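You operate a simulated robot arm through the tools that you are given. There is no shell and no other tool. Be economical: measure what you need, move in short steps, check, and stop when the job is done.

You are at the controls of a simulated two-armed robot. One attempt, no reset.

## Task
Pick up the purple paper pack from the top of the front cross table with one hand, pass it to the other hand and put it on the top of the front wall-side table. Put two of the sponges from the top tray of the trolley on the right half of the sill under the purple blind. Stack the wooden block marked "leaf" from the right half of the sill under the green blind on top of the wooden block labelled "house". Count the paint pans on the top of the big grey block, then put as many of the name signs from the top of the big grey block on the top of the paint bench. Take the blue card offcuts from the top of the big grey block and leave it on the cream slab. The order is free. Set down upright: name sign.

Only the result counts: the job must be done as asked and must still hold three seconds after the hand-in. Knocking over, shifting, dropping, spilling or breaking anything else fails it.

## Robot
Two 6-joint arms with two-finger grippers on one trunk, on a base that drives. Base frame: it is fixed to the floor where the robot stands at the start and does not move with it; the origin is under the middle of the robot, x ahead of it, y to its left, z up. Lengths are in m, angles in degrees, forces in N, time in s.
The left shoulder is at the start at [0.06, 0.143, 0.9], the right one opposite. With the tool pointing down near the work surface each hand reaches from about 0.18 to 0.7 m from the robot's upright axis, wherever it stands, measured 20 degrees to its own side. Places, roughly: card offcuts [-4, 0, 0.75]; cream slab (20x18x2 cm) [-3.8, -0.1, 0.8]; name sign [-4, -0.25, 0.75]; paint pan (3x3x2 cm) [-3.9, 0.1, 0.8]; paper pack [0.75, -0.25, 0.75]; right half of the sill under the purple blind [1.6, -4.4, 0.9]; sponge (7x4x4 cm) [2.8, -4, 0.6]; sponge (8x5x4 cm) [2.8, -3.9, 0.6]; top of the front wall-side table [-2.2, -1.5, 0.7]; top of the paint bench [-5.9, 0.1, 0.8]; wooden block [-0.5, -4.25, 1]. Payload 2.45 kg a hand.
The TCP of each hand is the grasp point between the finger pads, 0.026 m short of the fingertips. In the tool frame z runs along the fingers and y along their closing line. Largest opening 0.096 m; the body of the gripper starts 0.069 m behind the TCP.
Orientation is told as [roll, pitch, yaw] about the base's x, y, z axes, in that order, counted from this pose: with the fingers straight down and closing along the base's y, the tool's x points along the base's -x, its y along +y and its z along -z.

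## Interface
- The arms move only by the tool step_arm. It takes "left_motion", "right_motion" or both (then of equal length, played together; a hand with none holds still); each is a list of rows, each an object (a shift or turn left out is 0, a gripper value left out holds the last) with "linear": the shift along the base's x, y, z in units of 40 mm (1.0 is 40 mm), a list of three; "rot": the turn, a rotation vector about the base's x, y, z in units of 4 degrees (1.0 is 4 degrees), a list of three; "grip": the finger opening in m, from 0 to 0.096. In form: [{"linear": [x, y, z], "rot": [rx, ry, rz], "grip": grip}, ...]. A call has 1 to 10 rows; each row shifts and turns the commanded pose from where the row before left it. A call with a number of a shift or a turn outside -1 to 1 is refused whole. Each row takes 0.2 s and may step no farther than 0.05 m and 8.6 degrees from the row before; otherwise, or with a gripper value out of range, the whole call is refused. Where a pose cannot be reached the arm comes as near as it can. A force on the tool above 40 N (or 10 N above the force at the start of the call, whichever is more), or a blocked arm, ends the call early, and 0.2 s more pass. Each finger halts on what it meets, pressing with about 23 N; the grip force reading is that of the motor and also rises with nothing between the fingers. The clock runs only during rows and for 0.2 s after the last one: add rows that do not move to give the fingers time. The reply holds the time, the measured pose of the TCP, the force on the tool along the base axes, the opening and the grip force, in the units named above and with some noise, with the torque about the TCP (base axes, N m) and any sound that the robot's microphone picked up.
- Cameras (640 x 400 px; columns grow to the right, rows downward): "scene" is now at [0.1377, -0.0061, 1.5055]; the picture's right is [-0.09, -1.00, 0.00], its down [-0.75, 0.07, -0.65] and it looks along [0.65, -0.06, -0.76] (base axes); focal length 275 px, centre (320, 200). "left" rides on the left gripper at [0.082, -0.003, -0.098] in its tool frame; the picture's right is [0.04, 1.00, 0.00], its down [-0.73, 0.03, -0.68] and it looks along [-0.68, 0.03, 0.73] (tool axes); focal length 256 px, centre (320, 200). "right" rides on the right gripper at [0.082, 0.003, -0.098] in its tool frame; the picture's right is [-0.04, 1.00, 0.00], its down [-0.73, -0.03, -0.68] and it looks along [-0.68, -0.03, 0.73] (tool axes); focal length 256 px, centre (320, 200). There is no depth. A picture from a camera that has moved, and an enlarged one, comes with that camera's place and axes in the base frame and with its lens.
- grab_frame(camera): a new picture of that camera. It takes no simulated time.
- raise_lower(by): slides the trunk up (or, below 0, down) by that many m; the arms and the scene camera ride with it, the base frame stays. It gives what a move gives, with no picture.
- steer(legs): drives the robot by 1 to 6 legs, each [ahead, turn to the left] in m and degrees, along the robot's own axes; the way and the turn of a leg run together, so that a leg with both is an arc; at most 1.5 m and 180 degrees a leg. The arms and the cameras ride along, it lands a little off, and it stops where it bumps. It gives what a move gives.
- turn_head(pan, tilt): turns the head with the scene camera to pan (to the left, within 86 degrees either way) and tilt (down, from -29 to 69), counted from straight ahead of the robot. It gives what a move gives.
- inspect(camera, box): a new picture of the part [left, top, right, bottom] of that camera's present view, enlarged. It takes no simulated time.
- sign_off(): hands the job in; it is judged then, once.

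Work in short steps. Places have to be worked out from the pictures, the camera data and where the tool is seen: move nearer, look again, correct. Check each grasp and each placing, and mend what went wrong. You have 217 turns and 228 pictures in all, those below and enlarged ones among them. Open the grippers and draw the arms clear of the work before you hand the job in, unless the task says otherwise; then end with one line.

The tools are called after "Call:" as a command line: name --argument value ..., lists and objects as JSON in quotes. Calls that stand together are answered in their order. step_arm: Moves the arms, as the interface text tells. Its arguments: {"type":"object","properties":{"left_motion":{"type":"array","items":{"type":"object","properties":{"linear":{"type":"array","items":{"type":"number"}},"rot":{"type":"array","items":{"type":"number"}},"grip":{"type":"number"}}}},"right_motion":{"type":"array","items":{"type":"object","properties":{"linear":{"type":"array","items":{"type":"number"}},"rot":{"type":"array","items":{"type":"number"}},"grip":{"type":"number"}}}}},"required":[]} The other tools are called the same way: raise_lower (by) slides the trunk up or down; steer (legs) drives the base; turn_head (pan, tilt) turns the head that bears the scene camera; grab_frame (camera) takes a picture; inspect (camera, box) takes an enlarged picture of a part of a camera's view; sign_off () hands the job in.

At the start:

```text
t: 0.0
left_tool_pos: [0.5226, 0.0917, 1.0595]
left_orientation: [0.0, 0.1, -0.7]
left_wrist_force: [0.0, -0.1, -0.1]
left_ft_torque: [0.02, 0.01, 0.01]
left_width: 0.0961
left_finger_force: 0.0
right_tool_pos: [0.3567, -0.247, 0.9658]
right_orientation: [0.1, -0.1, -0.6]
right_wrist_force: [0.4, -0.9, -0.5]
right_ft_torque: [-0.02, 0.0, 0.0]
right_width: 0.096
right_finger_force: 0.1
trunk travel left (down, up): [-0.525, 0.065]
robot x, y, heading: [-0.0018, 0.0016, 0.2]
head pan, tilt: [-5.1, 49.1]
```

scene: 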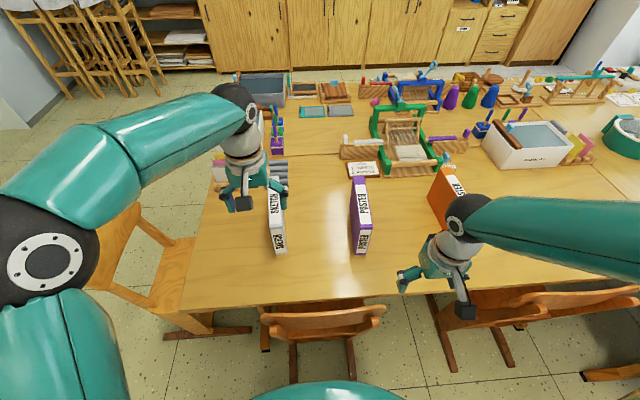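
right: 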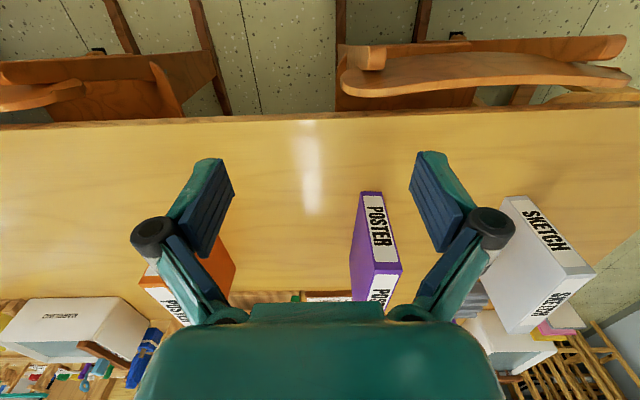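
left: 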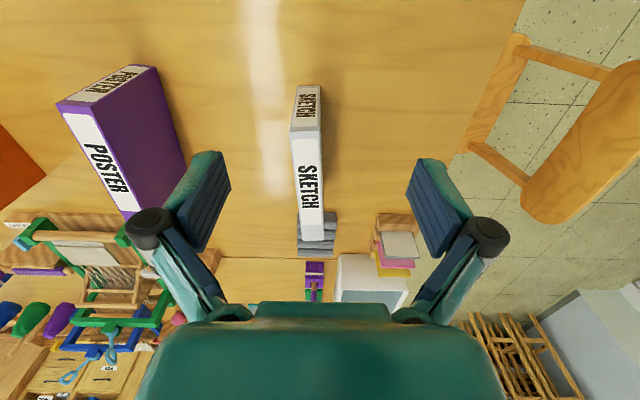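

I start with a closer look at the paper pack.

Call:
inspect --camera "scene" --box '[240, 140, 480, 290]'

Call:
inspect --camera "right" --box '[200, 130, 520, 330]'

```text
2.67 times, centred on (360, 215) of scene
camera zoom: at [0.1377, -0.0061, 1.5055], right [-0.09, -1.0, 0.0], down [-0.75, 0.07, -0.65], along [0.65, -0.06, -0.76], focal length 734 px, centre (213, 160)
```

zoom: 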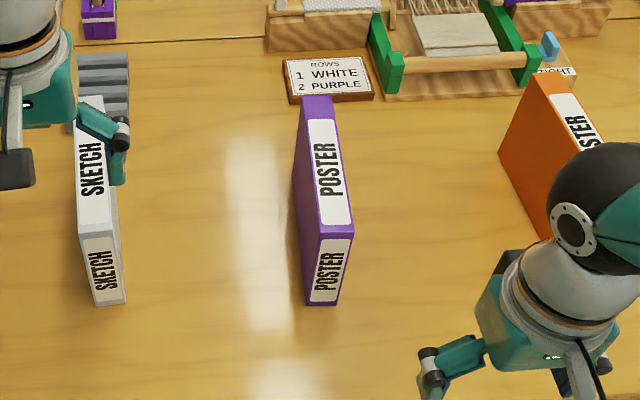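

```text
2.00 times, centred on (360, 230) of right
camera zoom: at [0.2745, -0.243, 1.0649], right [0.05, 1.0, 0.0], down [0.73, -0.04, 0.68], along [0.68, -0.03, -0.73], focal length 512 px, centre (240, 140)
```

zoom: 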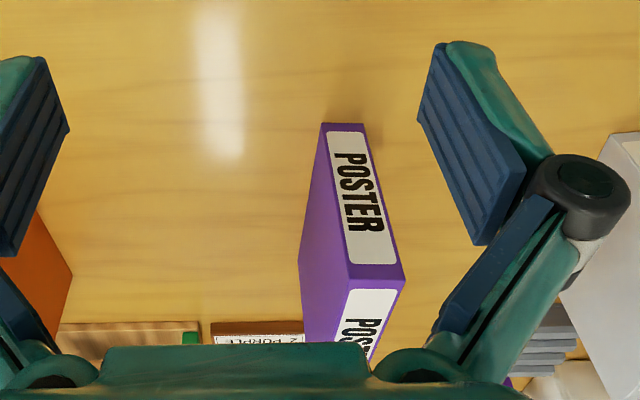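

From both views the purple pack stands on edge, about 20 cm long in x, 3.6 cm thick and 14 cm tall. Its top is near z 0.895, its centre near (0.65, -0.18), and it is turned about -5°. I bring the right hand above it.

Call:
step_arm --right_motion '[{"linear": [0.97, 0.206, 0], "rot": [0, 0, -0.14]}, {"linear": [0.97, 0.206, 0], "rot": [0, 0, -0.14]}, {"linear": [0.97, 0.206, 0], "rot": [0, 0, -0.14]}, {"linear": [0.97, 0.206, 0], "rot": [0, 0, -0.14]}, {"linear": [0.97, 0.206, 0], "rot": [0, 0, -0.14]}, {"linear": [0.97, 0.206, 0], "rot": [0, 0, -0.14]}, {"linear": [0.97, 0.206, 0], "rot": [0, 0, -0.14]}, {"linear": [0.97, 0.206, 0], "rot": [0, 0, -0.14]}]'

Call:
grab_frame --camera "right"

Call:
grab_frame --camera "scene"

```text
t: 1.8
left_tool_pos: [0.525, 0.0926, 1.0577]
left_orientation: [-0.1, 0.3, -0.6]
left_wrist_force: [0.7, -0.2, -0.9]
left_ft_torque: [0.02, 0.1, -0.01]
left_width: 0.0961
left_finger_force: 0.0
right_tool_pos: [0.6712, -0.1813, 0.9636]
right_orientation: [0.0, 0.1, -5.1]
right_wrist_force: [0.5, -1.0, 2.7]
right_ft_torque: [0.08, 0.09, 0.01]
right_width: 0.096
right_finger_force: 0.0
trunk travel left (down, up): [-0.525, 0.065]
robot x, y, heading: [-0.0003, 0.002, -0.0]
head pan, tilt: [-5.1, 49.1]
```

```text
222 pictures are left
camera right: at [0.5891, -0.1708, 1.0636], right [0.13, 0.99, 0.0], down [0.73, -0.09, 0.68], along [0.67, -0.09, -0.74], focal length 256 px, centre (320, 200)
```

right: 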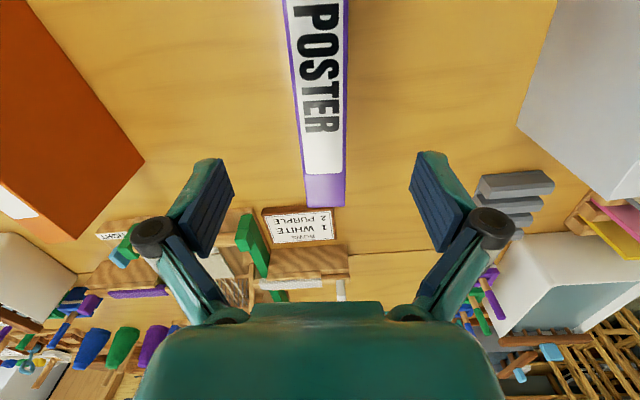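

```text
221 pictures are left
camera scene: at [0.1424, -0.0051, 1.5053], right [-0.09, -1.0, 0.0], down [-0.76, 0.07, -0.65], along [0.65, -0.06, -0.76], focal length 275 px, centre (320, 200)
```

scene: 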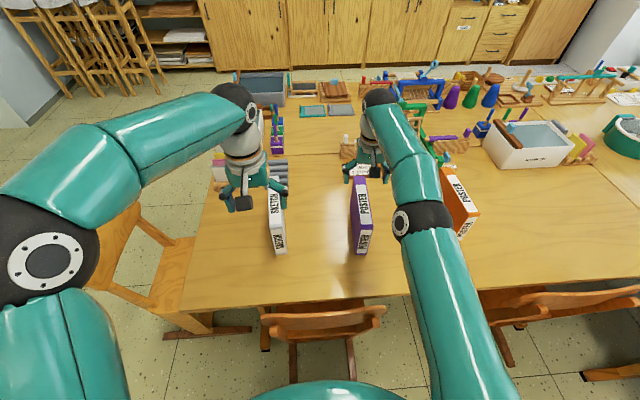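

The hand is centred over the pack, whose far end is at about (0.75, -0.187) with the axis matching. I descend 10 cm and grip.

Call:
step_arm --right_motion '[{"linear": [0, 0, -0.87]}, {"linear": [0, 0, -0.87]}, {"linear": [0, 0, -0.87]}, {"grip": 0.02}, {"grip": 0.02}, {"grip": 0.02}, {"grip": 0.02}, {"grip": 0.02}]'

```text
t: 3.6
left_tool_pos: [0.5224, 0.0909, 1.0604]
left_orientation: [0.0, 0.1, -0.7]
left_wrist_force: [0.2, -0.4, 0.1]
left_ft_torque: [0.0, 0.03, -0.02]
left_width: 0.096
left_finger_force: 0.1
right_tool_pos: [0.6682, -0.1819, 0.8607]
right_orientation: [0.1, -0.1, -5.1]
right_wrist_force: [-0.6, 1.8, 1.5]
right_ft_torque: [0.06, -0.04, 0.24]
right_width: 0.0359
right_finger_force: 23.5
trunk travel left (down, up): [-0.525, 0.065]
robot x, y, heading: [-0.0027, -0.0027, -0.0]
head pan, tilt: [-5.1, 49.1]
```

Gripped at 3.6 cm. I lift it and draw it back a little, while the left hand backs off and pitches forward 40°.

Call:
step_arm --right_motion '[{"linear": [0, 0, 0.4]}, {"linear": [0, 0, 0.6]}, {"linear": [0, 0, 0.75]}, {"linear": [0, 0, 0.75]}, {"linear": [-0.4, 0, 0]}, {"linear": [-0.5, 0, 0]}, {"linear": [-0.5, 0, 0]}, {"linear": [-0.4, 0, 0]}, {}, {}]' --left_motion '[{"linear": [-0.3, 0, 0], "rot": [0, -1, 0]}, {"linear": [-0.3, 0, 0], "rot": [0, -1, 0]}, {"linear": [-0.3, 0, 0], "rot": [0, -1, 0]}, {"linear": [-0.3, 0, 0], "rot": [0, -1, 0]}, {"linear": [-0.3, 0, 0], "rot": [0, -1, 0]}, {"linear": [-0.3, 0, 0], "rot": [0, -1, 0]}, {"linear": [-0.3, 0, 0], "rot": [0, -1, 0]}, {"linear": [-0.3, 0, 0], "rot": [0, -1, 0]}, {"linear": [-0.3, 0, 0], "rot": [0, -1, 0]}, {"linear": [-0.3, 0, 0], "rot": [0, -1, 0]}]'

Call:
grab_frame --camera "scene"

Call:
grab_frame --camera "left"

```text
t: 5.8
left_tool_pos: [0.4016, 0.0902, 1.0612]
left_orientation: [0.4, -40.0, -0.8]
left_wrist_force: [-0.3, -0.1, -0.1]
left_ft_torque: [0.0, -0.04, -0.02]
left_width: 0.0962
left_finger_force: 0.2
right_tool_pos: [0.5955, -0.1817, 0.9626]
right_orientation: [0.1, 0.0, -5.1]
right_wrist_force: [-0.7, 0.3, -7.3]
right_ft_torque: [-0.02, -0.09, 0.04]
right_width: 0.0358
right_finger_force: 23.3
trunk travel left (down, up): [-0.525, 0.065]
robot x, y, heading: [0.0002, 0.0011, 0.0]
head pan, tilt: [-5.1, 49.1]
```

```text
220 pictures are left
camera scene: at [0.1378, -0.0062, 1.5056], right [-0.09, -1.0, 0.0], down [-0.75, 0.07, -0.65], along [0.65, -0.06, -0.76], focal length 275 px, centre (320, 200)
```

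scene: 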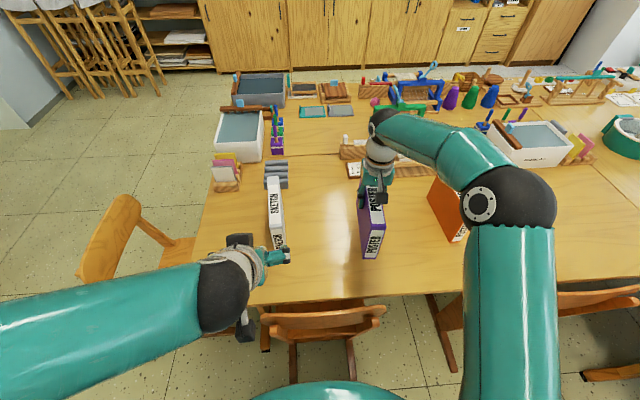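

```text
219 pictures are left
camera left: at [0.2755, 0.0891, 1.0829], right [-0.02, 1.0, -0.02], down [0.13, 0.02, 0.99], along [0.99, 0.02, -0.13], focal length 256 px, centre (320, 200)
```

left: 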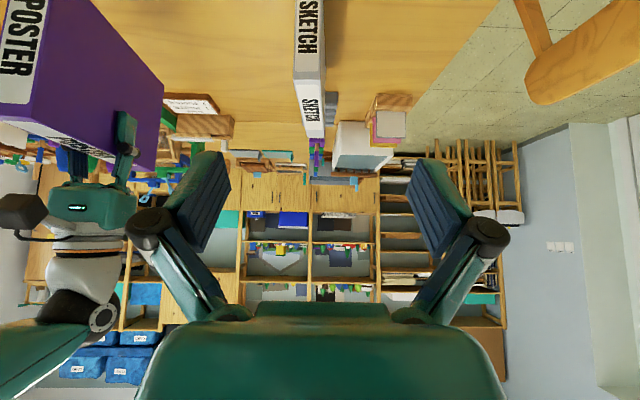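

The pack hangs level (about 7 N). Its near edge is at about x 0.476, y -0.171. I move the left hand sideways in front of it.

Call:
step_arm --left_motion '[{"linear": [0, -0.92, -0.22], "rot": [0, 0, -0.157]}, {"linear": [0, -0.92, -0.22], "rot": [0, 0, -0.157]}, {"linear": [0, -0.92, -0.22], "rot": [0, 0, -0.157]}, {"linear": [0, -0.92, -0.22], "rot": [0, 0, -0.157]}, {"linear": [0, -0.92, -0.22], "rot": [0, 0, -0.157]}, {"linear": [0, -0.92, -0.22], "rot": [0, 0, -0.157]}, {"linear": [0, -0.92, -0.22], "rot": [0, 0, -0.157]}]'

Call:
grab_frame --camera "left"

Call:
grab_frame --camera "scene"

```text
t: 7.6
left_tool_pos: [0.4297, -0.1411, 1.0639]
left_orientation: [-9.5, -42.8, 5.7]
left_wrist_force: [0.7, 0.1, -0.2]
left_ft_torque: [0.01, -0.03, 0.0]
left_width: 0.0957
left_finger_force: 0.1
right_tool_pos: [0.5949, -0.1809, 0.9599]
right_orientation: [0.0, 0.2, -5.1]
right_wrist_force: [-0.1, 0.6, -5.9]
right_ft_torque: [0.0, -0.07, -0.01]
right_width: 0.036
right_finger_force: 23.1
trunk travel left (down, up): [-0.525, 0.065]
robot x, y, heading: [-0.0003, -0.0002, -0.1]
head pan, tilt: [-5.1, 49.1]
stopped in row 7 (left hand): the arm was blocked; the commanded pose is now the measured one
```

```text
218 pictures are left
camera left: at [0.3031, -0.1415, 1.0794], right [-0.02, 0.99, -0.15], down [0.07, 0.15, 0.99], along [1.0, 0.01, -0.07], focal length 256 px, centre (320, 200)
```

left: 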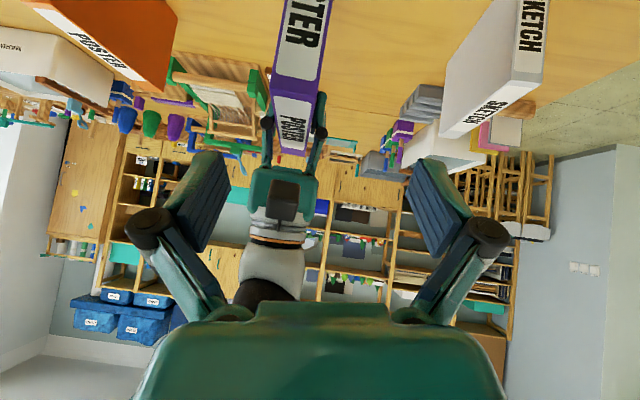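

```text
217 pictures are left
camera scene: at [0.1387, -0.0058, 1.5056], right [-0.09, -1.0, 0.0], down [-0.75, 0.07, -0.65], along [0.65, -0.06, -0.76], focal length 275 px, centre (320, 200)
```

scene: 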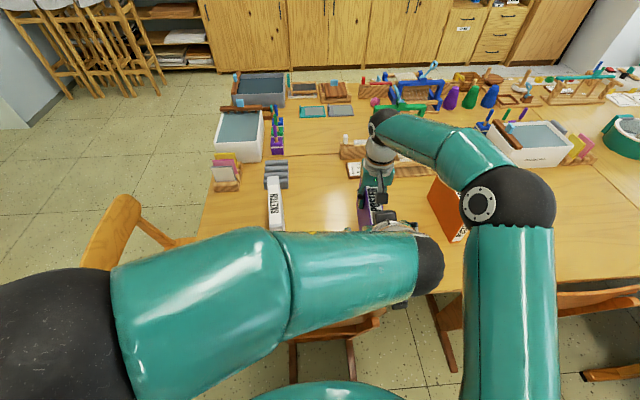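

The left arm got near its own joint limit reaching across. I back it off to the left, square it up, then bring the pack to the middle with the right hand.

Call:
step_arm --left_motion '[{"linear": [-0.2, 0.8, 0], "rot": [0.3, 0.12, -0.2]}, {"linear": [-0.2, 0.8, 0], "rot": [0.3, 0.12, -0.2]}, {"linear": [-0.2, 0.8, 0], "rot": [0.3, 0.12, -0.2]}, {"linear": [0, 0.8, 0], "rot": [0.3, 0.12, -0.2]}, {"linear": [0, 0.8, 0], "rot": [0.3, 0.12, -0.2]}, {"linear": [0, 0.8, 0], "rot": [0.32, 0.1, -0.2]}]'

Call:
step_arm --right_motion '[{"linear": [0, 0, 0.75]}, {"linear": [0.1, 0.3, 0.75]}, {"linear": [0.2, 0.7, 0]}, {"linear": [0.2, 0.7, 0]}, {"linear": [0.2, 0.7, 0]}, {"linear": [0.2, 0.7, 0]}, {"linear": [0.2, 0.7, 0]}, {"linear": [0, 0.7, 0]}, {"linear": [0, 0.2, 0]}, {}]'

Call:
grab_frame --camera "left"

Call:
grab_frame --camera "scene"

```text
t: 9.0
left_tool_pos: [0.4052, 0.0484, 1.0599]
left_orientation: [0.7, -39.9, -6.0]
left_wrist_force: [-0.4, 0.7, 0.5]
left_ft_torque: [-0.02, 0.03, -0.02]
left_width: 0.096
left_finger_force: 0.0
right_tool_pos: [0.5967, -0.1806, 0.9601]
right_orientation: [0.0, 0.1, -5.2]
right_wrist_force: [0.2, 1.0, -7.1]
right_ft_torque: [-0.04, -0.08, -0.03]
right_width: 0.036
right_finger_force: 23.1
trunk travel left (down, up): [-0.525, 0.065]
robot x, y, heading: [0.0005, 0.0028, -0.1]
head pan, tilt: [-5.1, 49.1]
```

```text
t: 11.2
left_tool_pos: [0.4045, 0.048, 1.0601]
left_orientation: [0.7, -39.9, -5.9]
left_wrist_force: [-0.6, -0.6, -0.7]
left_ft_torque: [-0.04, 0.0, -0.03]
left_width: 0.0959
left_finger_force: 0.0
right_tool_pos: [0.6224, -0.0036, 1.0177]
right_orientation: [0.0, 0.1, -5.1]
right_wrist_force: [-0.1, -0.3, -6.4]
right_ft_torque: [-0.01, -0.08, 0.06]
right_width: 0.0358
right_finger_force: 23.7
right hand out of reach, approached as far as the arm can: row 7, 8
trunk travel left (down, up): [-0.525, 0.065]
robot x, y, heading: [0.0011, -0.0012, 0.2]
head pan, tilt: [-5.1, 49.1]
```

```text
216 pictures are left
camera left: at [0.2791, 0.0574, 1.0839], right [0.07, 1.0, -0.02], down [0.13, 0.01, 0.99], along [0.99, -0.07, -0.13], focal length 256 px, centre (320, 200)
```

left: 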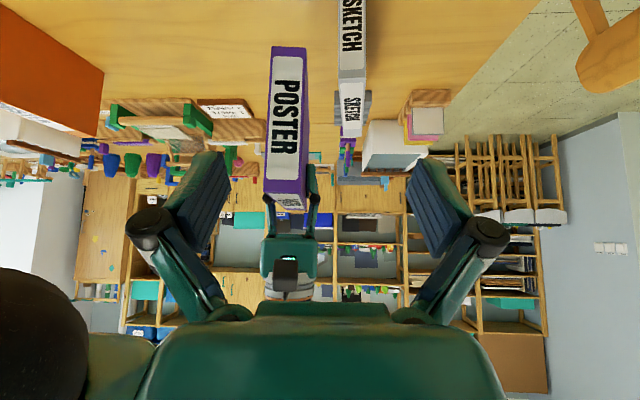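

```text
215 pictures are left
camera scene: at [0.138, -0.006, 1.5055], right [-0.09, -1.0, 0.0], down [-0.75, 0.07, -0.65], along [0.65, -0.06, -0.76], focal length 275 px, centre (320, 200)
```

scene: 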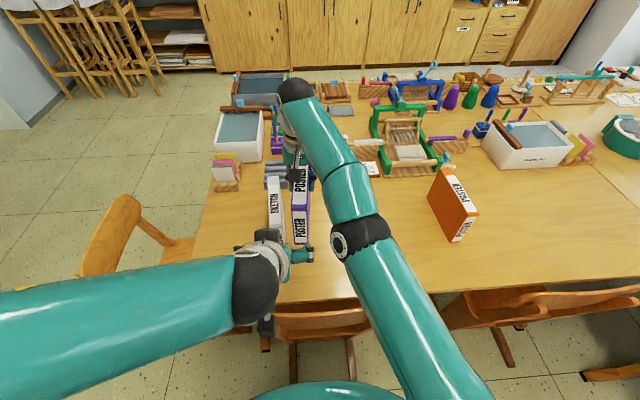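

The pack's near edge is now at about (0.502, 0.007), z 0.91–1.05. I slide the left fingers over that edge, aiming for (0.535, 0.004, 0.955).

Call:
step_arm --left_motion '[{"linear": [0, -0.55, -0.4]}, {"linear": [0, -0.55, -0.4]}, {"linear": [0.816, 0, -0.456]}, {"linear": [0.816, 0, -0.456]}, {"linear": [0.816, 0, -0.456]}, {"linear": [0.816, 0, -0.456]}, {}]'

Call:
grab_frame --camera "left"

Call:
inspect --camera "scene" --box '[200, 140, 400, 300]'

```text
t: 12.8
left_tool_pos: [0.5351, 0.004, 0.9562]
left_orientation: [0.7, -39.8, -5.9]
left_wrist_force: [-14.9, 2.2, 7.7]
left_ft_torque: [-0.33, -1.17, -0.25]
left_width: 0.0959
left_finger_force: 0.1
right_tool_pos: [0.6242, -0.0049, 1.0167]
right_orientation: [0.2, 0.0, -5.1]
right_wrist_force: [14.8, -1.9, -14.1]
right_ft_torque: [0.12, -0.4, 0.17]
right_width: 0.0354
right_finger_force: 22.9
trunk travel left (down, up): [-0.525, 0.065]
robot x, y, heading: [-0.0002, -0.0005, -0.0]
head pan, tilt: [-5.1, 49.1]
```

```text
214 pictures are left
camera left: at [0.4086, 0.0136, 0.9797], right [0.07, 1.0, -0.02], down [0.13, 0.01, 0.99], along [0.99, -0.07, -0.13], focal length 256 px, centre (320, 200)
```

left: 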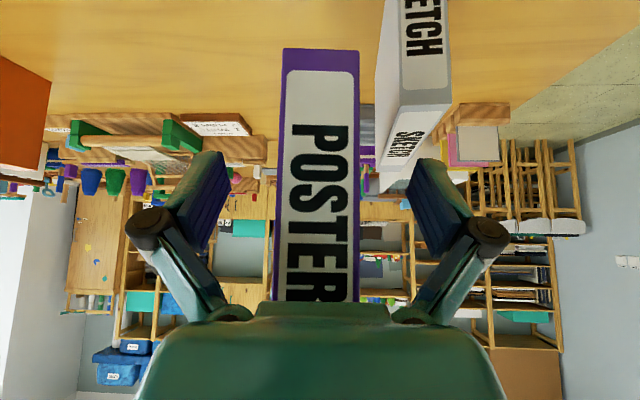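

```text
2.50 times, centred on (300, 220) of scene
camera zoom: at [0.1381, -0.0061, 1.5055], right [-0.09, -1.0, 0.0], down [-0.75, 0.07, -0.65], along [0.65, -0.06, -0.76], focal length 688 px, centre (370, 150)
```

zoom: 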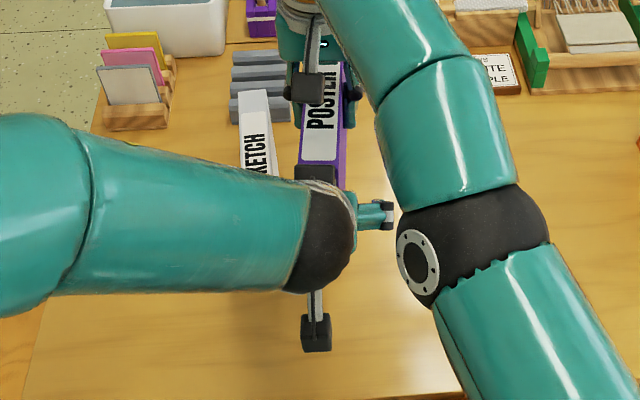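

The gripper body is touching the edge (15 N), so I back off 12 mm and then close.

Call:
step_arm --left_motion '[{"linear": [-0.3, 0, 0]}, {"grip": 0.02}, {"grip": 0.02}, {"grip": 0.02}, {"grip": 0.02}, {"grip": 0.02}]'

```text
t: 14.2
left_tool_pos: [0.5239, 0.0052, 0.9562]
left_orientation: [0.7, -39.9, -5.8]
left_wrist_force: [4.0, 1.5, -0.3]
left_ft_torque: [-0.24, 0.04, 0.32]
left_width: 0.0356
left_finger_force: 23.5
right_tool_pos: [0.6225, -0.0041, 1.0162]
right_orientation: [0.1, 0.0, -5.1]
right_wrist_force: [-3.4, -1.3, -4.1]
right_ft_torque: [0.14, 0.4, -0.19]
right_width: 0.0358
right_finger_force: 22.7
trunk travel left (down, up): [-0.525, 0.065]
robot x, y, heading: [0.0029, -0.0012, -0.1]
head pan, tilt: [-5.1, 49.1]
```

Both hands hold it. I open the right hand and withdraw it upward.

Call:
step_arm --right_motion '[{"grip": 0.096}, {"grip": 0.096}, {"grip": 0.096}, {"grip": 0.096}, {"grip": 0.096}, {"linear": [0, 0, 0.8]}, {"linear": [0, 0, 0.8]}, {"linear": [0, -0.8, 0.5]}, {"linear": [0, -0.9, 0]}, {"linear": [0, -0.9, 0]}]'

Call:
grab_frame --camera "left"

Call:
grab_frame --camera "scene"

```text
t: 16.4
left_tool_pos: [0.5242, 0.0041, 0.9551]
left_orientation: [0.7, -39.9, -6.0]
left_wrist_force: [-0.2, 0.2, 0.4]
left_ft_torque: [0.05, 0.62, 0.01]
left_width: 0.0355
left_finger_force: 22.8
right_tool_pos: [0.6031, -0.1139, 1.0928]
right_orientation: [0.0, 0.1, -5.1]
right_wrist_force: [0.6, -0.1, -0.5]
right_ft_torque: [0.01, -0.03, -0.01]
right_width: 0.0962
right_finger_force: 0.1
right hand out of reach, approached as far as the arm can: row 6, 7
trunk travel left (down, up): [-0.525, 0.065]
robot x, y, heading: [-0.0015, -0.0013, 0.4]
head pan, tilt: [-5.1, 49.1]
```

```text
212 pictures are left
camera left: at [0.397, 0.013, 0.979], right [0.07, 1.0, -0.02], down [0.13, 0.01, 0.99], along [0.99, -0.07, -0.13], focal length 256 px, centre (320, 200)
```

left: 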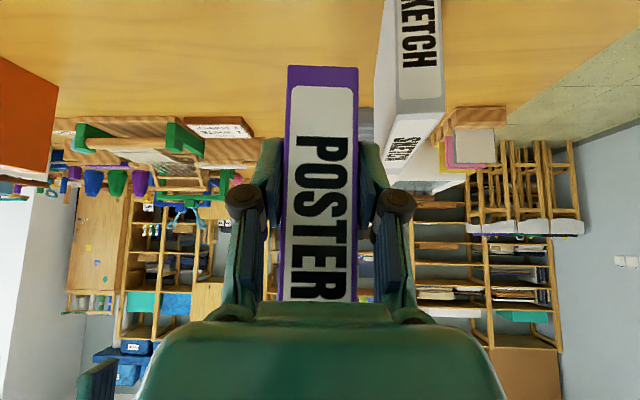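

```text
211 pictures are left
camera scene: at [0.139, -0.007, 1.5054], right [-0.09, -1.0, 0.0], down [-0.75, 0.07, -0.65], along [0.65, -0.06, -0.76], focal length 275 px, centre (320, 200)
```

scene: 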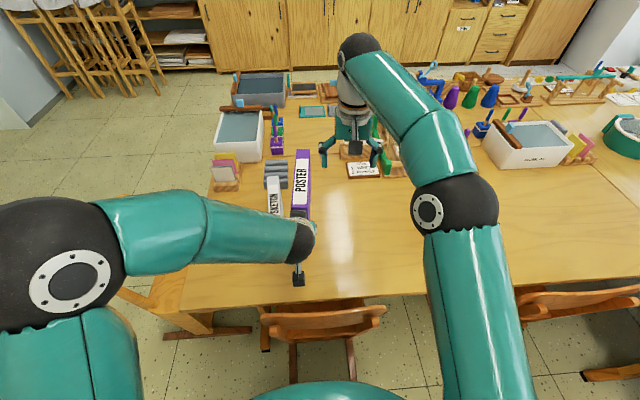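

The left hand holds the pack. I lift it slightly to be sure that it hangs free, and move the right arm further aside.

Call:
step_arm --left_motion '[{"linear": [0, 0, 0.4]}, {"linear": [0, 0, 0.4]}, {"linear": [0, 0, 0.4]}, {}]' --right_motion '[{"linear": [-0.8, -0.8, 0]}, {"linear": [-0.8, -0.8, 0]}, {"linear": [-0.8, -0.8, 0]}, {}]'

Call:
grab_frame --camera "scene"

```text
t: 17.4
left_tool_pos: [0.5246, 0.005, 1.0016]
left_orientation: [0.7, -39.8, -5.9]
left_wrist_force: [0.3, 0.5, -7.2]
left_ft_torque: [0.06, 0.7, 0.03]
left_width: 0.0358
left_finger_force: 23.3
right_tool_pos: [0.5075, -0.2089, 1.0934]
right_orientation: [0.0, 0.2, -5.2]
right_wrist_force: [0.1, 0.5, 0.1]
right_ft_torque: [-0.02, 0.01, 0.0]
right_width: 0.0962
right_finger_force: 0.0
trunk travel left (down, up): [-0.525, 0.065]
robot x, y, heading: [0.0003, -0.0012, 0.3]
head pan, tilt: [-5.1, 49.1]
```

```text
210 pictures are left
camera scene: at [0.1403, -0.0055, 1.5052], right [-0.09, -1.0, 0.0], down [-0.75, 0.07, -0.65], along [0.65, -0.06, -0.76], focal length 275 px, centre (320, 200)
```

scene: 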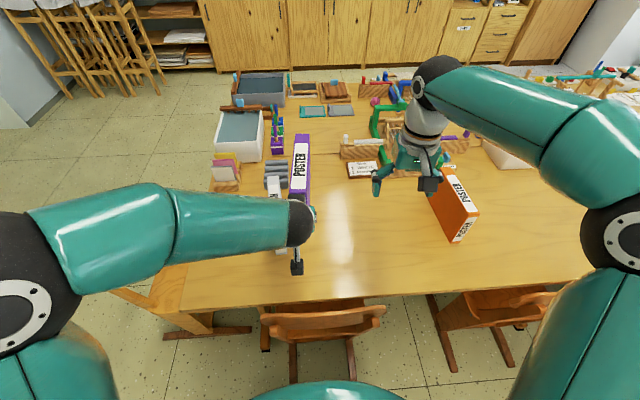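

It hangs level with about 7 N on the left hand. I tuck both hands in for driving, then look around the room.

Call:
step_arm --left_motion '[{"linear": [-0.5, 0.6, 0.5]}, {"linear": [-0.5, 0.6, 0.5]}, {"linear": [-0.5, 0.6, 0]}, {"linear": [-0.5, 0.6, 0]}, {"linear": [-0.5, 0.6, 0]}, {"linear": [-0.5, 0, 0]}]' --right_motion '[{"linear": [-1, 0, 0]}, {"linear": [-1, 0, 0]}, {"linear": [-1, 0, 0]}, {"linear": [-1, 0, 0]}, {"linear": [-1, 0, 0]}, {}]'

Call:
turn_head --pan -80 --tilt 25

Call:
grab_frame --camera "scene"

Call:
turn_head --pan 80 --tilt 25

Call:
grab_frame --camera "scene"

```text
t: 18.8
left_tool_pos: [0.4028, 0.1255, 1.0427]
left_orientation: [0.7, -39.8, -5.9]
left_wrist_force: [-0.1, -0.3, -7.1]
left_ft_torque: [0.1, 0.67, 0.01]
left_width: 0.0356
left_finger_force: 23.1
right_tool_pos: [0.3065, -0.2078, 1.0929]
right_orientation: [0.0, 0.1, -5.1]
right_wrist_force: [0.0, -0.7, -0.1]
right_ft_torque: [-0.04, -0.01, 0.05]
right_width: 0.096
right_finger_force: 0.1
trunk travel left (down, up): [-0.525, 0.065]
robot x, y, heading: [-0.0007, -0.0012, -0.1]
head pan, tilt: [-5.1, 49.1]
```

```text
t: 20.2
left_tool_pos: [0.4032, 0.1231, 1.0433]
left_orientation: [0.7, -40.0, -5.9]
left_wrist_force: [0.6, 0.3, -7.4]
left_ft_torque: [0.04, 0.65, 0.0]
left_width: 0.0359
left_finger_force: 23.1
right_tool_pos: [0.3063, -0.2088, 1.0932]
right_orientation: [0.0, 0.0, -5.1]
right_wrist_force: [-0.3, -0.3, -1.0]
right_ft_torque: [-0.02, -0.01, 0.01]
right_width: 0.0963
right_finger_force: 0.0
trunk travel left (down, up): [-0.525, 0.065]
robot x, y, heading: [-0.0001, -0.0026, 0.2]
head pan, tilt: [-80.0, 25.0]
```

```text
209 pictures are left
camera scene: at [0.0766, -0.0898, 1.5418], right [-0.98, -0.17, 0.0], down [-0.07, 0.42, -0.91], along [0.16, -0.89, -0.42], focal length 275 px, centre (320, 200)
```

scene: 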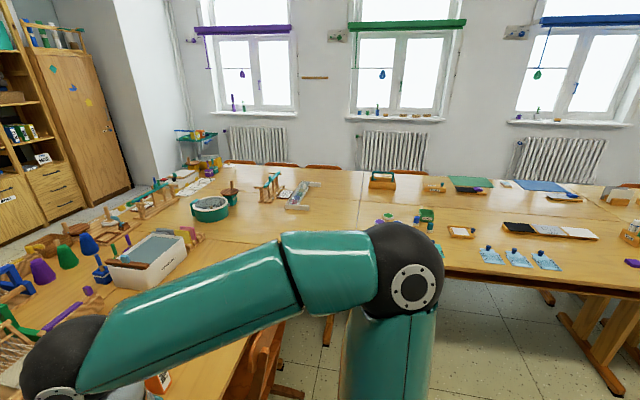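

```text
t: 22.7
left_tool_pos: [0.4019, 0.1243, 1.0423]
left_orientation: [0.7, -39.9, -5.9]
left_wrist_force: [0.1, -0.1, -7.4]
left_ft_torque: [0.06, 0.66, -0.02]
left_width: 0.0359
left_finger_force: 22.4
right_tool_pos: [0.3063, -0.2095, 1.0941]
right_orientation: [0.0, 0.0, -5.1]
right_wrist_force: [-0.1, -0.7, 0.0]
right_ft_torque: [-0.02, -0.01, 0.01]
right_width: 0.0959
right_finger_force: 0.1
trunk travel left (down, up): [-0.525, 0.065]
robot x, y, heading: [0.0021, 0.0025, 0.4]
head pan, tilt: [80.0, 25.0]
```

```text
208 pictures are left
camera scene: at [0.0765, 0.0917, 1.5418], right [0.98, -0.17, 0.0], down [-0.07, -0.42, -0.91], along [0.16, 0.89, -0.42], focal length 275 px, centre (320, 200)
```

scene: 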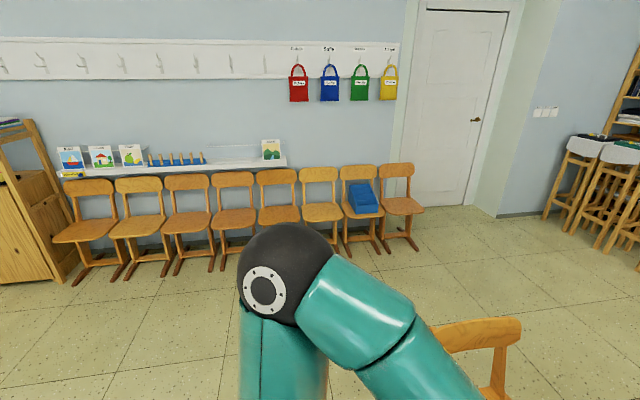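

The windows wall is at y ≈ -4.5, reached from behind the wall-side tables. I turn left on the spot to look at the rest of the room.

Call:
steer --legs '[[0, 100]]'

Call:
turn_head --pan 75 --tilt 22

Call:
grab_frame --camera "scene"

Call:
turn_head --pan 5 --tilt 22

Call:
grab_frame --camera "scene"

```text
t: 24.3
left_tool_pos: [0.3741, 0.1921, 1.0414]
left_orientation: [0.6, -39.6, 4.3]
left_wrist_force: [-0.3, -0.7, -7.2]
left_ft_torque: [-0.04, 0.68, 0.0]
left_width: 0.0358
left_finger_force: 23.2
right_tool_pos: [0.3383, -0.1524, 1.0953]
right_orientation: [0.0, 0.0, 4.9]
right_wrist_force: [-0.4, 0.0, -0.5]
right_ft_torque: [0.01, 0.01, 0.03]
right_width: 0.0962
right_finger_force: 0.1
trunk travel left (down, up): [-0.525, 0.065]
robot x, y, heading: [-0.0005, -0.0033, 9.8]
head pan, tilt: [80.0, 25.0]
stopped in leg 1: the robot was blocked; the commanded pose is now the measured one
```

```text
t: 24.9
left_tool_pos: [0.3736, 0.1905, 1.0429]
left_orientation: [0.7, -39.7, 4.1]
left_wrist_force: [0.1, -0.8, -7.2]
left_ft_torque: [-0.06, 0.67, 0.02]
left_width: 0.0358
left_finger_force: 22.8
right_tool_pos: [0.3376, -0.1521, 1.0941]
right_orientation: [0.0, 0.0, 5.0]
right_wrist_force: [0.3, 0.2, -1.0]
right_ft_torque: [0.02, 0.0, 0.01]
right_width: 0.0958
right_finger_force: 0.0
trunk travel left (down, up): [-0.525, 0.065]
robot x, y, heading: [0.0017, -0.0045, 9.6]
head pan, tilt: [75.0, 22.0]
```

```text
207 pictures are left
camera scene: at [0.0688, 0.0984, 1.5467], right [1.0, -0.09, 0.0], down [-0.03, -0.37, -0.93], along [0.08, 0.92, -0.38], focal length 275 px, centre (320, 200)
```

scene: 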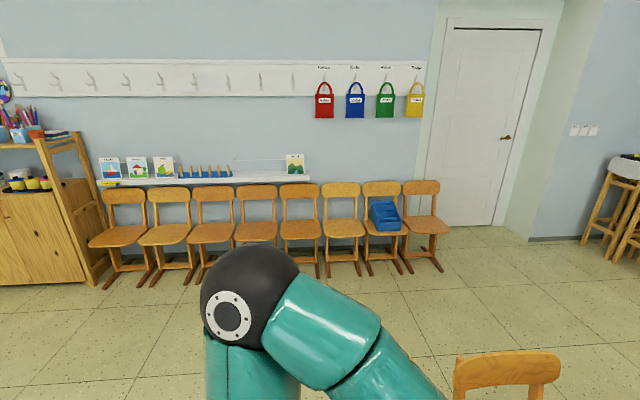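

```text
t: 26.3
left_tool_pos: [0.3742, 0.1925, 1.0436]
left_orientation: [0.7, -39.8, 4.3]
left_wrist_force: [0.3, 0.7, -6.9]
left_ft_torque: [-0.06, 0.63, -0.01]
left_width: 0.0357
left_finger_force: 22.7
right_tool_pos: [0.3373, -0.1532, 1.0945]
right_orientation: [0.0, 0.1, 4.9]
right_wrist_force: [0.2, -0.6, 0.5]
right_ft_torque: [0.05, 0.02, 0.0]
right_width: 0.096
right_finger_force: 0.1
trunk travel left (down, up): [-0.525, 0.065]
robot x, y, heading: [0.0068, -0.0064, 9.7]
head pan, tilt: [5.0, 22.0]
```

```text
206 pictures are left
camera scene: at [0.1502, 0.0297, 1.5466], right [0.26, -0.97, 0.0], down [-0.36, -0.1, -0.93], along [0.9, 0.24, -0.38], focal length 275 px, centre (320, 200)
```

scene: 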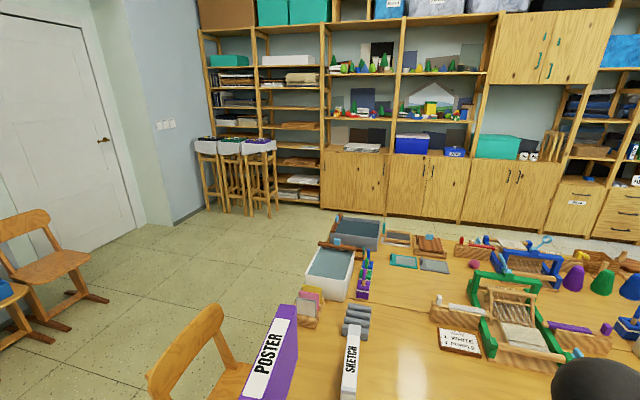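

Something blocked the turn at 10°. I look down around the base.

Call:
turn_head --pan 0 --tilt 69

Call:
grab_frame --camera "scene"

Call:
turn_head --pan 86 --tilt 60

Call:
grab_frame --camera "scene"

Call:
turn_head --pan -86 --tilt 60

Call:
grab_frame --camera "scene"

```text
t: 27.5
left_tool_pos: [0.3747, 0.1917, 1.0421]
left_orientation: [0.7, -39.8, 4.3]
left_wrist_force: [0.1, -0.9, -7.5]
left_ft_torque: [-0.09, 0.67, 0.02]
left_width: 0.0357
left_finger_force: 23.1
right_tool_pos: [0.3383, -0.153, 1.0955]
right_orientation: [0.0, 0.1, 4.8]
right_wrist_force: [-0.2, 0.0, -0.1]
right_ft_torque: [0.0, 0.02, -0.01]
right_width: 0.0958
right_finger_force: 0.0
trunk travel left (down, up): [-0.525, 0.065]
robot x, y, heading: [-0.002, -0.0039, 9.6]
head pan, tilt: [0.0, 68.8]
```

```text
205 pictures are left
camera scene: at [0.1155, 0.0155, 1.4824], right [0.17, -0.99, 0.0], down [-0.92, -0.16, -0.36], along [0.36, 0.06, -0.93], focal length 275 px, centre (320, 200)
```

scene: 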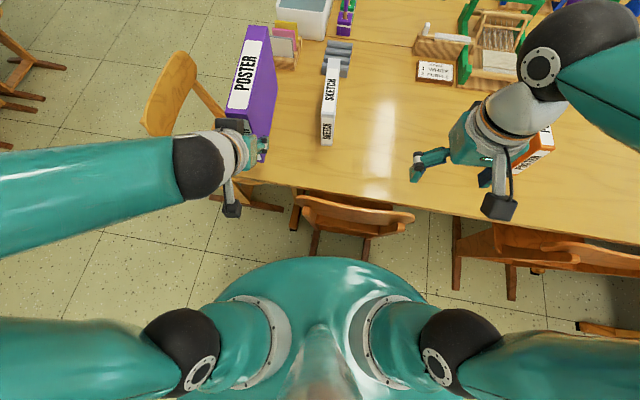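

```text
t: 29.1
left_tool_pos: [0.3742, 0.1915, 1.043]
left_orientation: [0.6, -39.8, 4.2]
left_wrist_force: [0.7, -0.5, -6.3]
left_ft_torque: [-0.02, 0.64, 0.03]
left_width: 0.0358
left_finger_force: 22.6
right_tool_pos: [0.3374, -0.153, 1.0945]
right_orientation: [0.1, 0.0, 4.9]
right_wrist_force: [-0.1, -0.5, 1.0]
right_ft_torque: [-0.02, 0.0, 0.02]
right_width: 0.0961
right_finger_force: 0.0
trunk travel left (down, up): [-0.525, 0.065]
robot x, y, heading: [-0.0015, -0.0058, 9.6]
head pan, tilt: [85.9, 60.0]
```

```text
204 pictures are left
camera scene: at [0.0539, 0.0723, 1.4918], right [1.0, 0.1, 0.0], down [0.08, -0.86, -0.5], along [-0.05, 0.5, -0.87], focal length 275 px, centre (320, 200)
```

scene: 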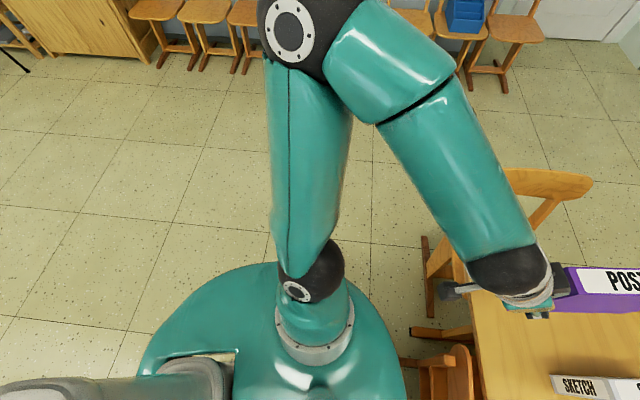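

```text
t: 31.7
left_tool_pos: [0.3734, 0.1916, 1.0434]
left_orientation: [0.7, -39.8, 4.1]
left_wrist_force: [-0.2, -0.1, -6.7]
left_ft_torque: [-0.03, 0.64, -0.03]
left_width: 0.0357
left_finger_force: 23.3
right_tool_pos: [0.3374, -0.1532, 1.0948]
right_orientation: [-0.1, 0.1, 4.9]
right_wrist_force: [1.2, -0.1, -0.2]
right_ft_torque: [0.02, -0.02, 0.0]
right_width: 0.0961
right_finger_force: 0.0
trunk travel left (down, up): [-0.525, 0.065]
robot x, y, heading: [-0.0007, -0.0034, 9.7]
head pan, tilt: [-85.9, 60.0]
```

```text
203 pictures are left
camera scene: at [0.0763, -0.0587, 1.4918], right [-0.97, -0.24, 0.0], down [-0.21, 0.84, -0.5], along [0.12, -0.49, -0.87], focal length 275 px, centre (320, 200)
```

scene: 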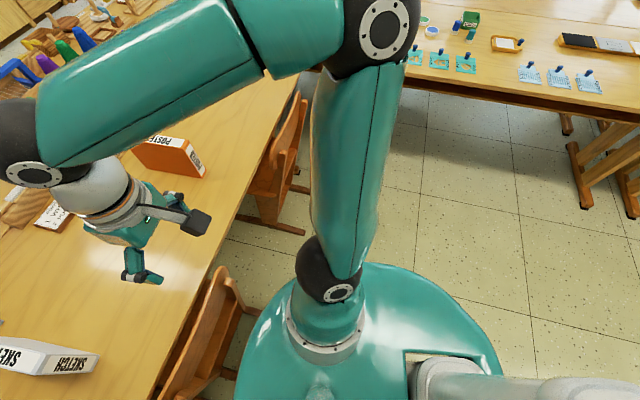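

A chair stands close in front of the base, and the floor behind looks clear. I back up and then turn.

Call:
steer --legs '[[-0.6, 0]]'

Call:
steer --legs '[[0, 90]]'

Call:
turn_head --pan 70 --tilt 25

Call:
grab_frame --camera "scene"

```text
t: 35.1
left_tool_pos: [-0.2215, 0.0892, 1.0434]
left_orientation: [0.7, -39.8, 4.0]
left_wrist_force: [-0.1, -0.3, -6.4]
left_ft_torque: [-0.09, 0.63, 0.04]
left_width: 0.0358
left_finger_force: 23.7
right_tool_pos: [-0.2569, -0.2552, 1.0935]
right_orientation: [0.0, 0.0, 4.6]
right_wrist_force: [0.1, -0.1, 0.1]
right_ft_torque: [0.0, -0.02, 0.02]
right_width: 0.096
right_finger_force: 0.0
trunk travel left (down, up): [-0.525, 0.065]
robot x, y, heading: [-0.594, -0.1082, 9.6]
head pan, tilt: [-85.9, 60.0]
```

```text
t: 38.8
left_tool_pos: [-0.6749, 0.3118, 1.0433]
left_orientation: [0.5, -39.8, 77.5]
left_wrist_force: [-0.5, 0.5, -0.4]
left_ft_torque: [0.0, -0.06, 0.0]
left_width: 0.0201
left_finger_force: 0.1
right_tool_pos: [-0.3561, 0.1779, 1.0965]
right_orientation: [0.0, -0.1, 78.1]
right_wrist_force: [-0.6, 0.6, 0.5]
right_ft_torque: [0.02, -0.05, -0.02]
right_width: 0.0961
right_finger_force: 0.1
trunk travel left (down, up): [-0.525, 0.065]
robot x, y, heading: [-0.5601, -0.1091, 83.6]
head pan, tilt: [-85.9, 60.0]
stopped in leg 1: the robot was blocked; the commanded pose is now the measured one
```

```text
t: 41.2
left_tool_pos: [-0.6745, 0.3119, 1.044]
left_orientation: [0.7, -39.8, 77.4]
left_wrist_force: [-0.8, 0.6, 0.2]
left_ft_torque: [0.0, 0.05, 0.01]
left_width: 0.0201
left_finger_force: 0.0
right_tool_pos: [-0.3541, 0.1764, 1.0948]
right_orientation: [0.1, 0.0, 78.1]
right_wrist_force: [-0.1, 0.0, -1.0]
right_ft_torque: [0.03, -0.02, -0.01]
right_width: 0.096
right_finger_force: 0.0
trunk travel left (down, up): [-0.525, 0.065]
robot x, y, heading: [-0.5606, -0.1072, 83.7]
head pan, tilt: [70.0, 25.0]
```

```text
202 pictures are left
camera scene: at [-0.6375, -0.0061, 1.5419], right [0.45, 0.9, 0.0], down [0.38, -0.19, -0.91], along [-0.81, 0.4, -0.42], focal length 275 px, centre (320, 200)
```

scene: 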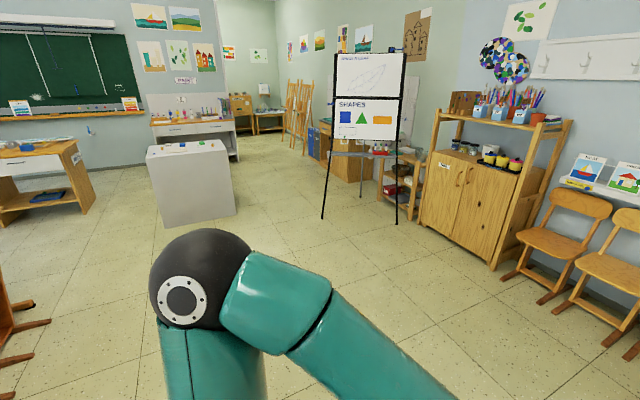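

The left hand lost the pack: its opening is 2 cm with no force. I look for the pack and for what blocked me.

Call:
turn_head --pan 0 --tilt 55

Call:
grab_frame --camera "scene"

Call:
grab_frame --camera "left"

Call:
turn_head --pan -80 --tilt 50

Call:
grab_frame --camera "scene"

```text
t: 42.6
left_tool_pos: [-0.6729, 0.3109, 1.0434]
left_orientation: [0.7, -39.8, 77.4]
left_wrist_force: [0.5, -0.1, 0.4]
left_ft_torque: [0.04, -0.01, -0.01]
left_width: 0.0199
left_finger_force: 0.1
right_tool_pos: [-0.3535, 0.178, 1.0959]
right_orientation: [0.1, 0.0, 78.1]
right_wrist_force: [0.3, -0.2, -0.4]
right_ft_torque: [-0.01, 0.02, 0.0]
right_width: 0.0959
right_finger_force: 0.0
trunk travel left (down, up): [-0.525, 0.065]
robot x, y, heading: [-0.5626, -0.1063, 83.6]
head pan, tilt: [0.0, 55.0]
```

```text
201 pictures are left
camera scene: at [-0.547, 0.0245, 1.4979], right [0.99, -0.11, 0.0], down [-0.09, -0.81, -0.57], along [0.06, 0.57, -0.82], focal length 275 px, centre (320, 200)
```

scene: 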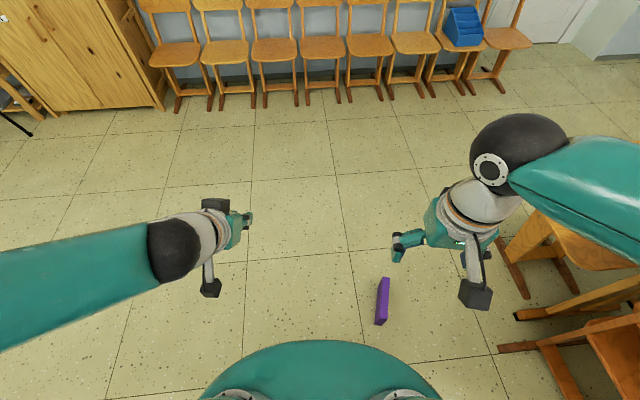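

```text
200 pictures are left
camera left: at [-0.6972, 0.1882, 1.0674], right [-0.98, 0.18, -0.02], down [0.01, 0.13, 0.99], along [0.18, 0.97, -0.13], focal length 256 px, centre (320, 200)
```

left: 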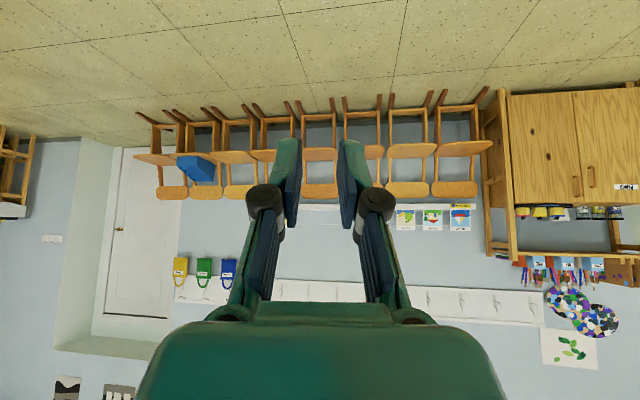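

```text
t: 44.2
left_tool_pos: [-0.6731, 0.3116, 1.0442]
left_orientation: [0.7, -39.8, 77.4]
left_wrist_force: [-1.0, 0.6, -0.6]
left_ft_torque: [0.0, 0.0, -0.01]
left_width: 0.0199
left_finger_force: 0.1
right_tool_pos: [-0.354, 0.1782, 1.096]
right_orientation: [0.0, -0.1, 78.1]
right_wrist_force: [0.1, -0.3, 0.2]
right_ft_torque: [0.01, 0.03, 0.0]
right_width: 0.096
right_finger_force: 0.2
trunk travel left (down, up): [-0.525, 0.065]
robot x, y, heading: [-0.5597, -0.1072, 83.7]
head pan, tilt: [-80.0, 50.0]
```

```text
199 pictures are left
camera scene: at [-0.4782, -0.0423, 1.5044], right [0.06, -1.0, 0.0], down [-0.76, -0.05, -0.64], along [0.64, 0.04, -0.77], focal length 275 px, centre (320, 200)
```

scene: 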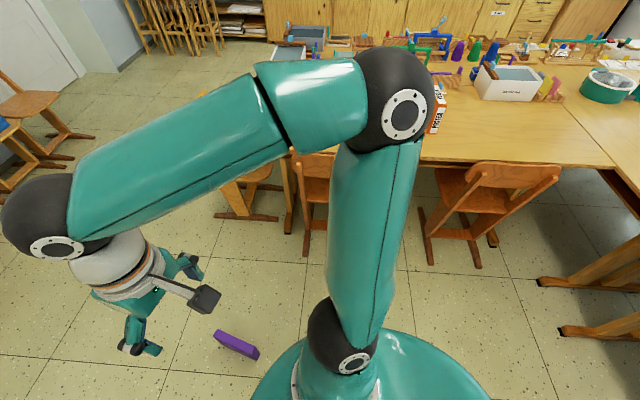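

The pack slipped out in the fast turn and fell to the floor at about (-0.2, 0.37). I zoom in on how it lies.

Call:
turn_head --pan -45 --tilt 60

Call:
grab_frame --camera "scene"

Call:
inspect --camera "scene" --box '[200, 160, 440, 310]'

Call:
grab_frame --camera "right"

```text
t: 45.2
left_tool_pos: [-0.6734, 0.3107, 1.0432]
left_orientation: [0.6, -39.8, 77.4]
left_wrist_force: [-0.6, -0.4, -0.6]
left_ft_torque: [-0.02, 0.02, -0.01]
left_width: 0.02
left_finger_force: 0.0
right_tool_pos: [-0.3538, 0.1773, 1.0963]
right_orientation: [0.0, -0.1, 78.1]
right_wrist_force: [0.0, -1.0, 0.3]
right_ft_torque: [-0.01, 0.0, 0.01]
right_width: 0.0958
right_finger_force: 0.0
trunk travel left (down, up): [-0.525, 0.065]
robot x, y, heading: [-0.563, -0.111, 83.6]
head pan, tilt: [-45.0, 60.0]
```

```text
198 pictures are left
camera scene: at [-0.5029, -0.0056, 1.4918], right [0.62, -0.78, 0.0], down [-0.68, -0.54, -0.5], along [0.39, 0.31, -0.87], focal length 275 px, centre (320, 200)
```

scene: 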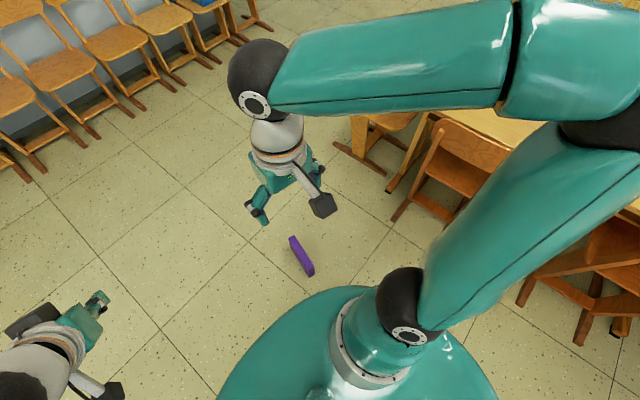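

```text
2.67 times, centred on (320, 235) of scene
camera zoom: at [-0.5029, -0.0056, 1.4918], right [0.62, -0.78, 0.0], down [-0.68, -0.54, -0.5], along [0.39, 0.31, -0.87], focal length 734 px, centre (320, 107)
```

zoom: 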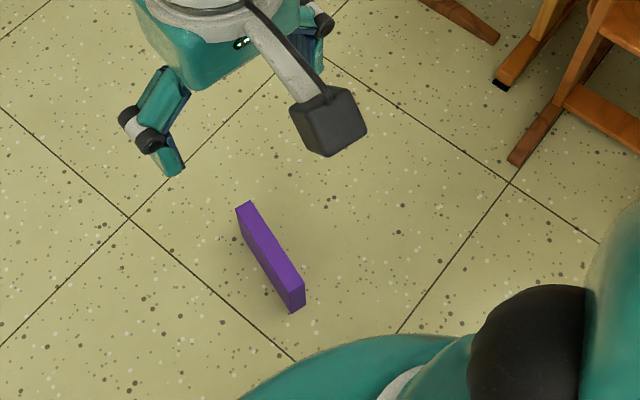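

```text
196 pictures are left
camera right: at [-0.3753, 0.0979, 1.1956], right [-0.97, 0.24, 0.0], down [0.18, 0.71, 0.68], along [0.17, 0.66, -0.73], focal length 256 px, centre (320, 200)
```

right: 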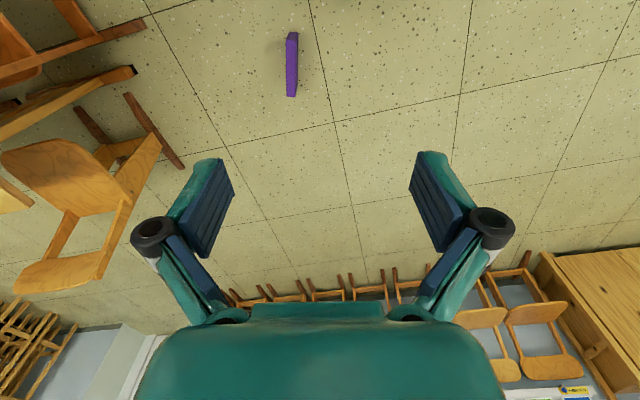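

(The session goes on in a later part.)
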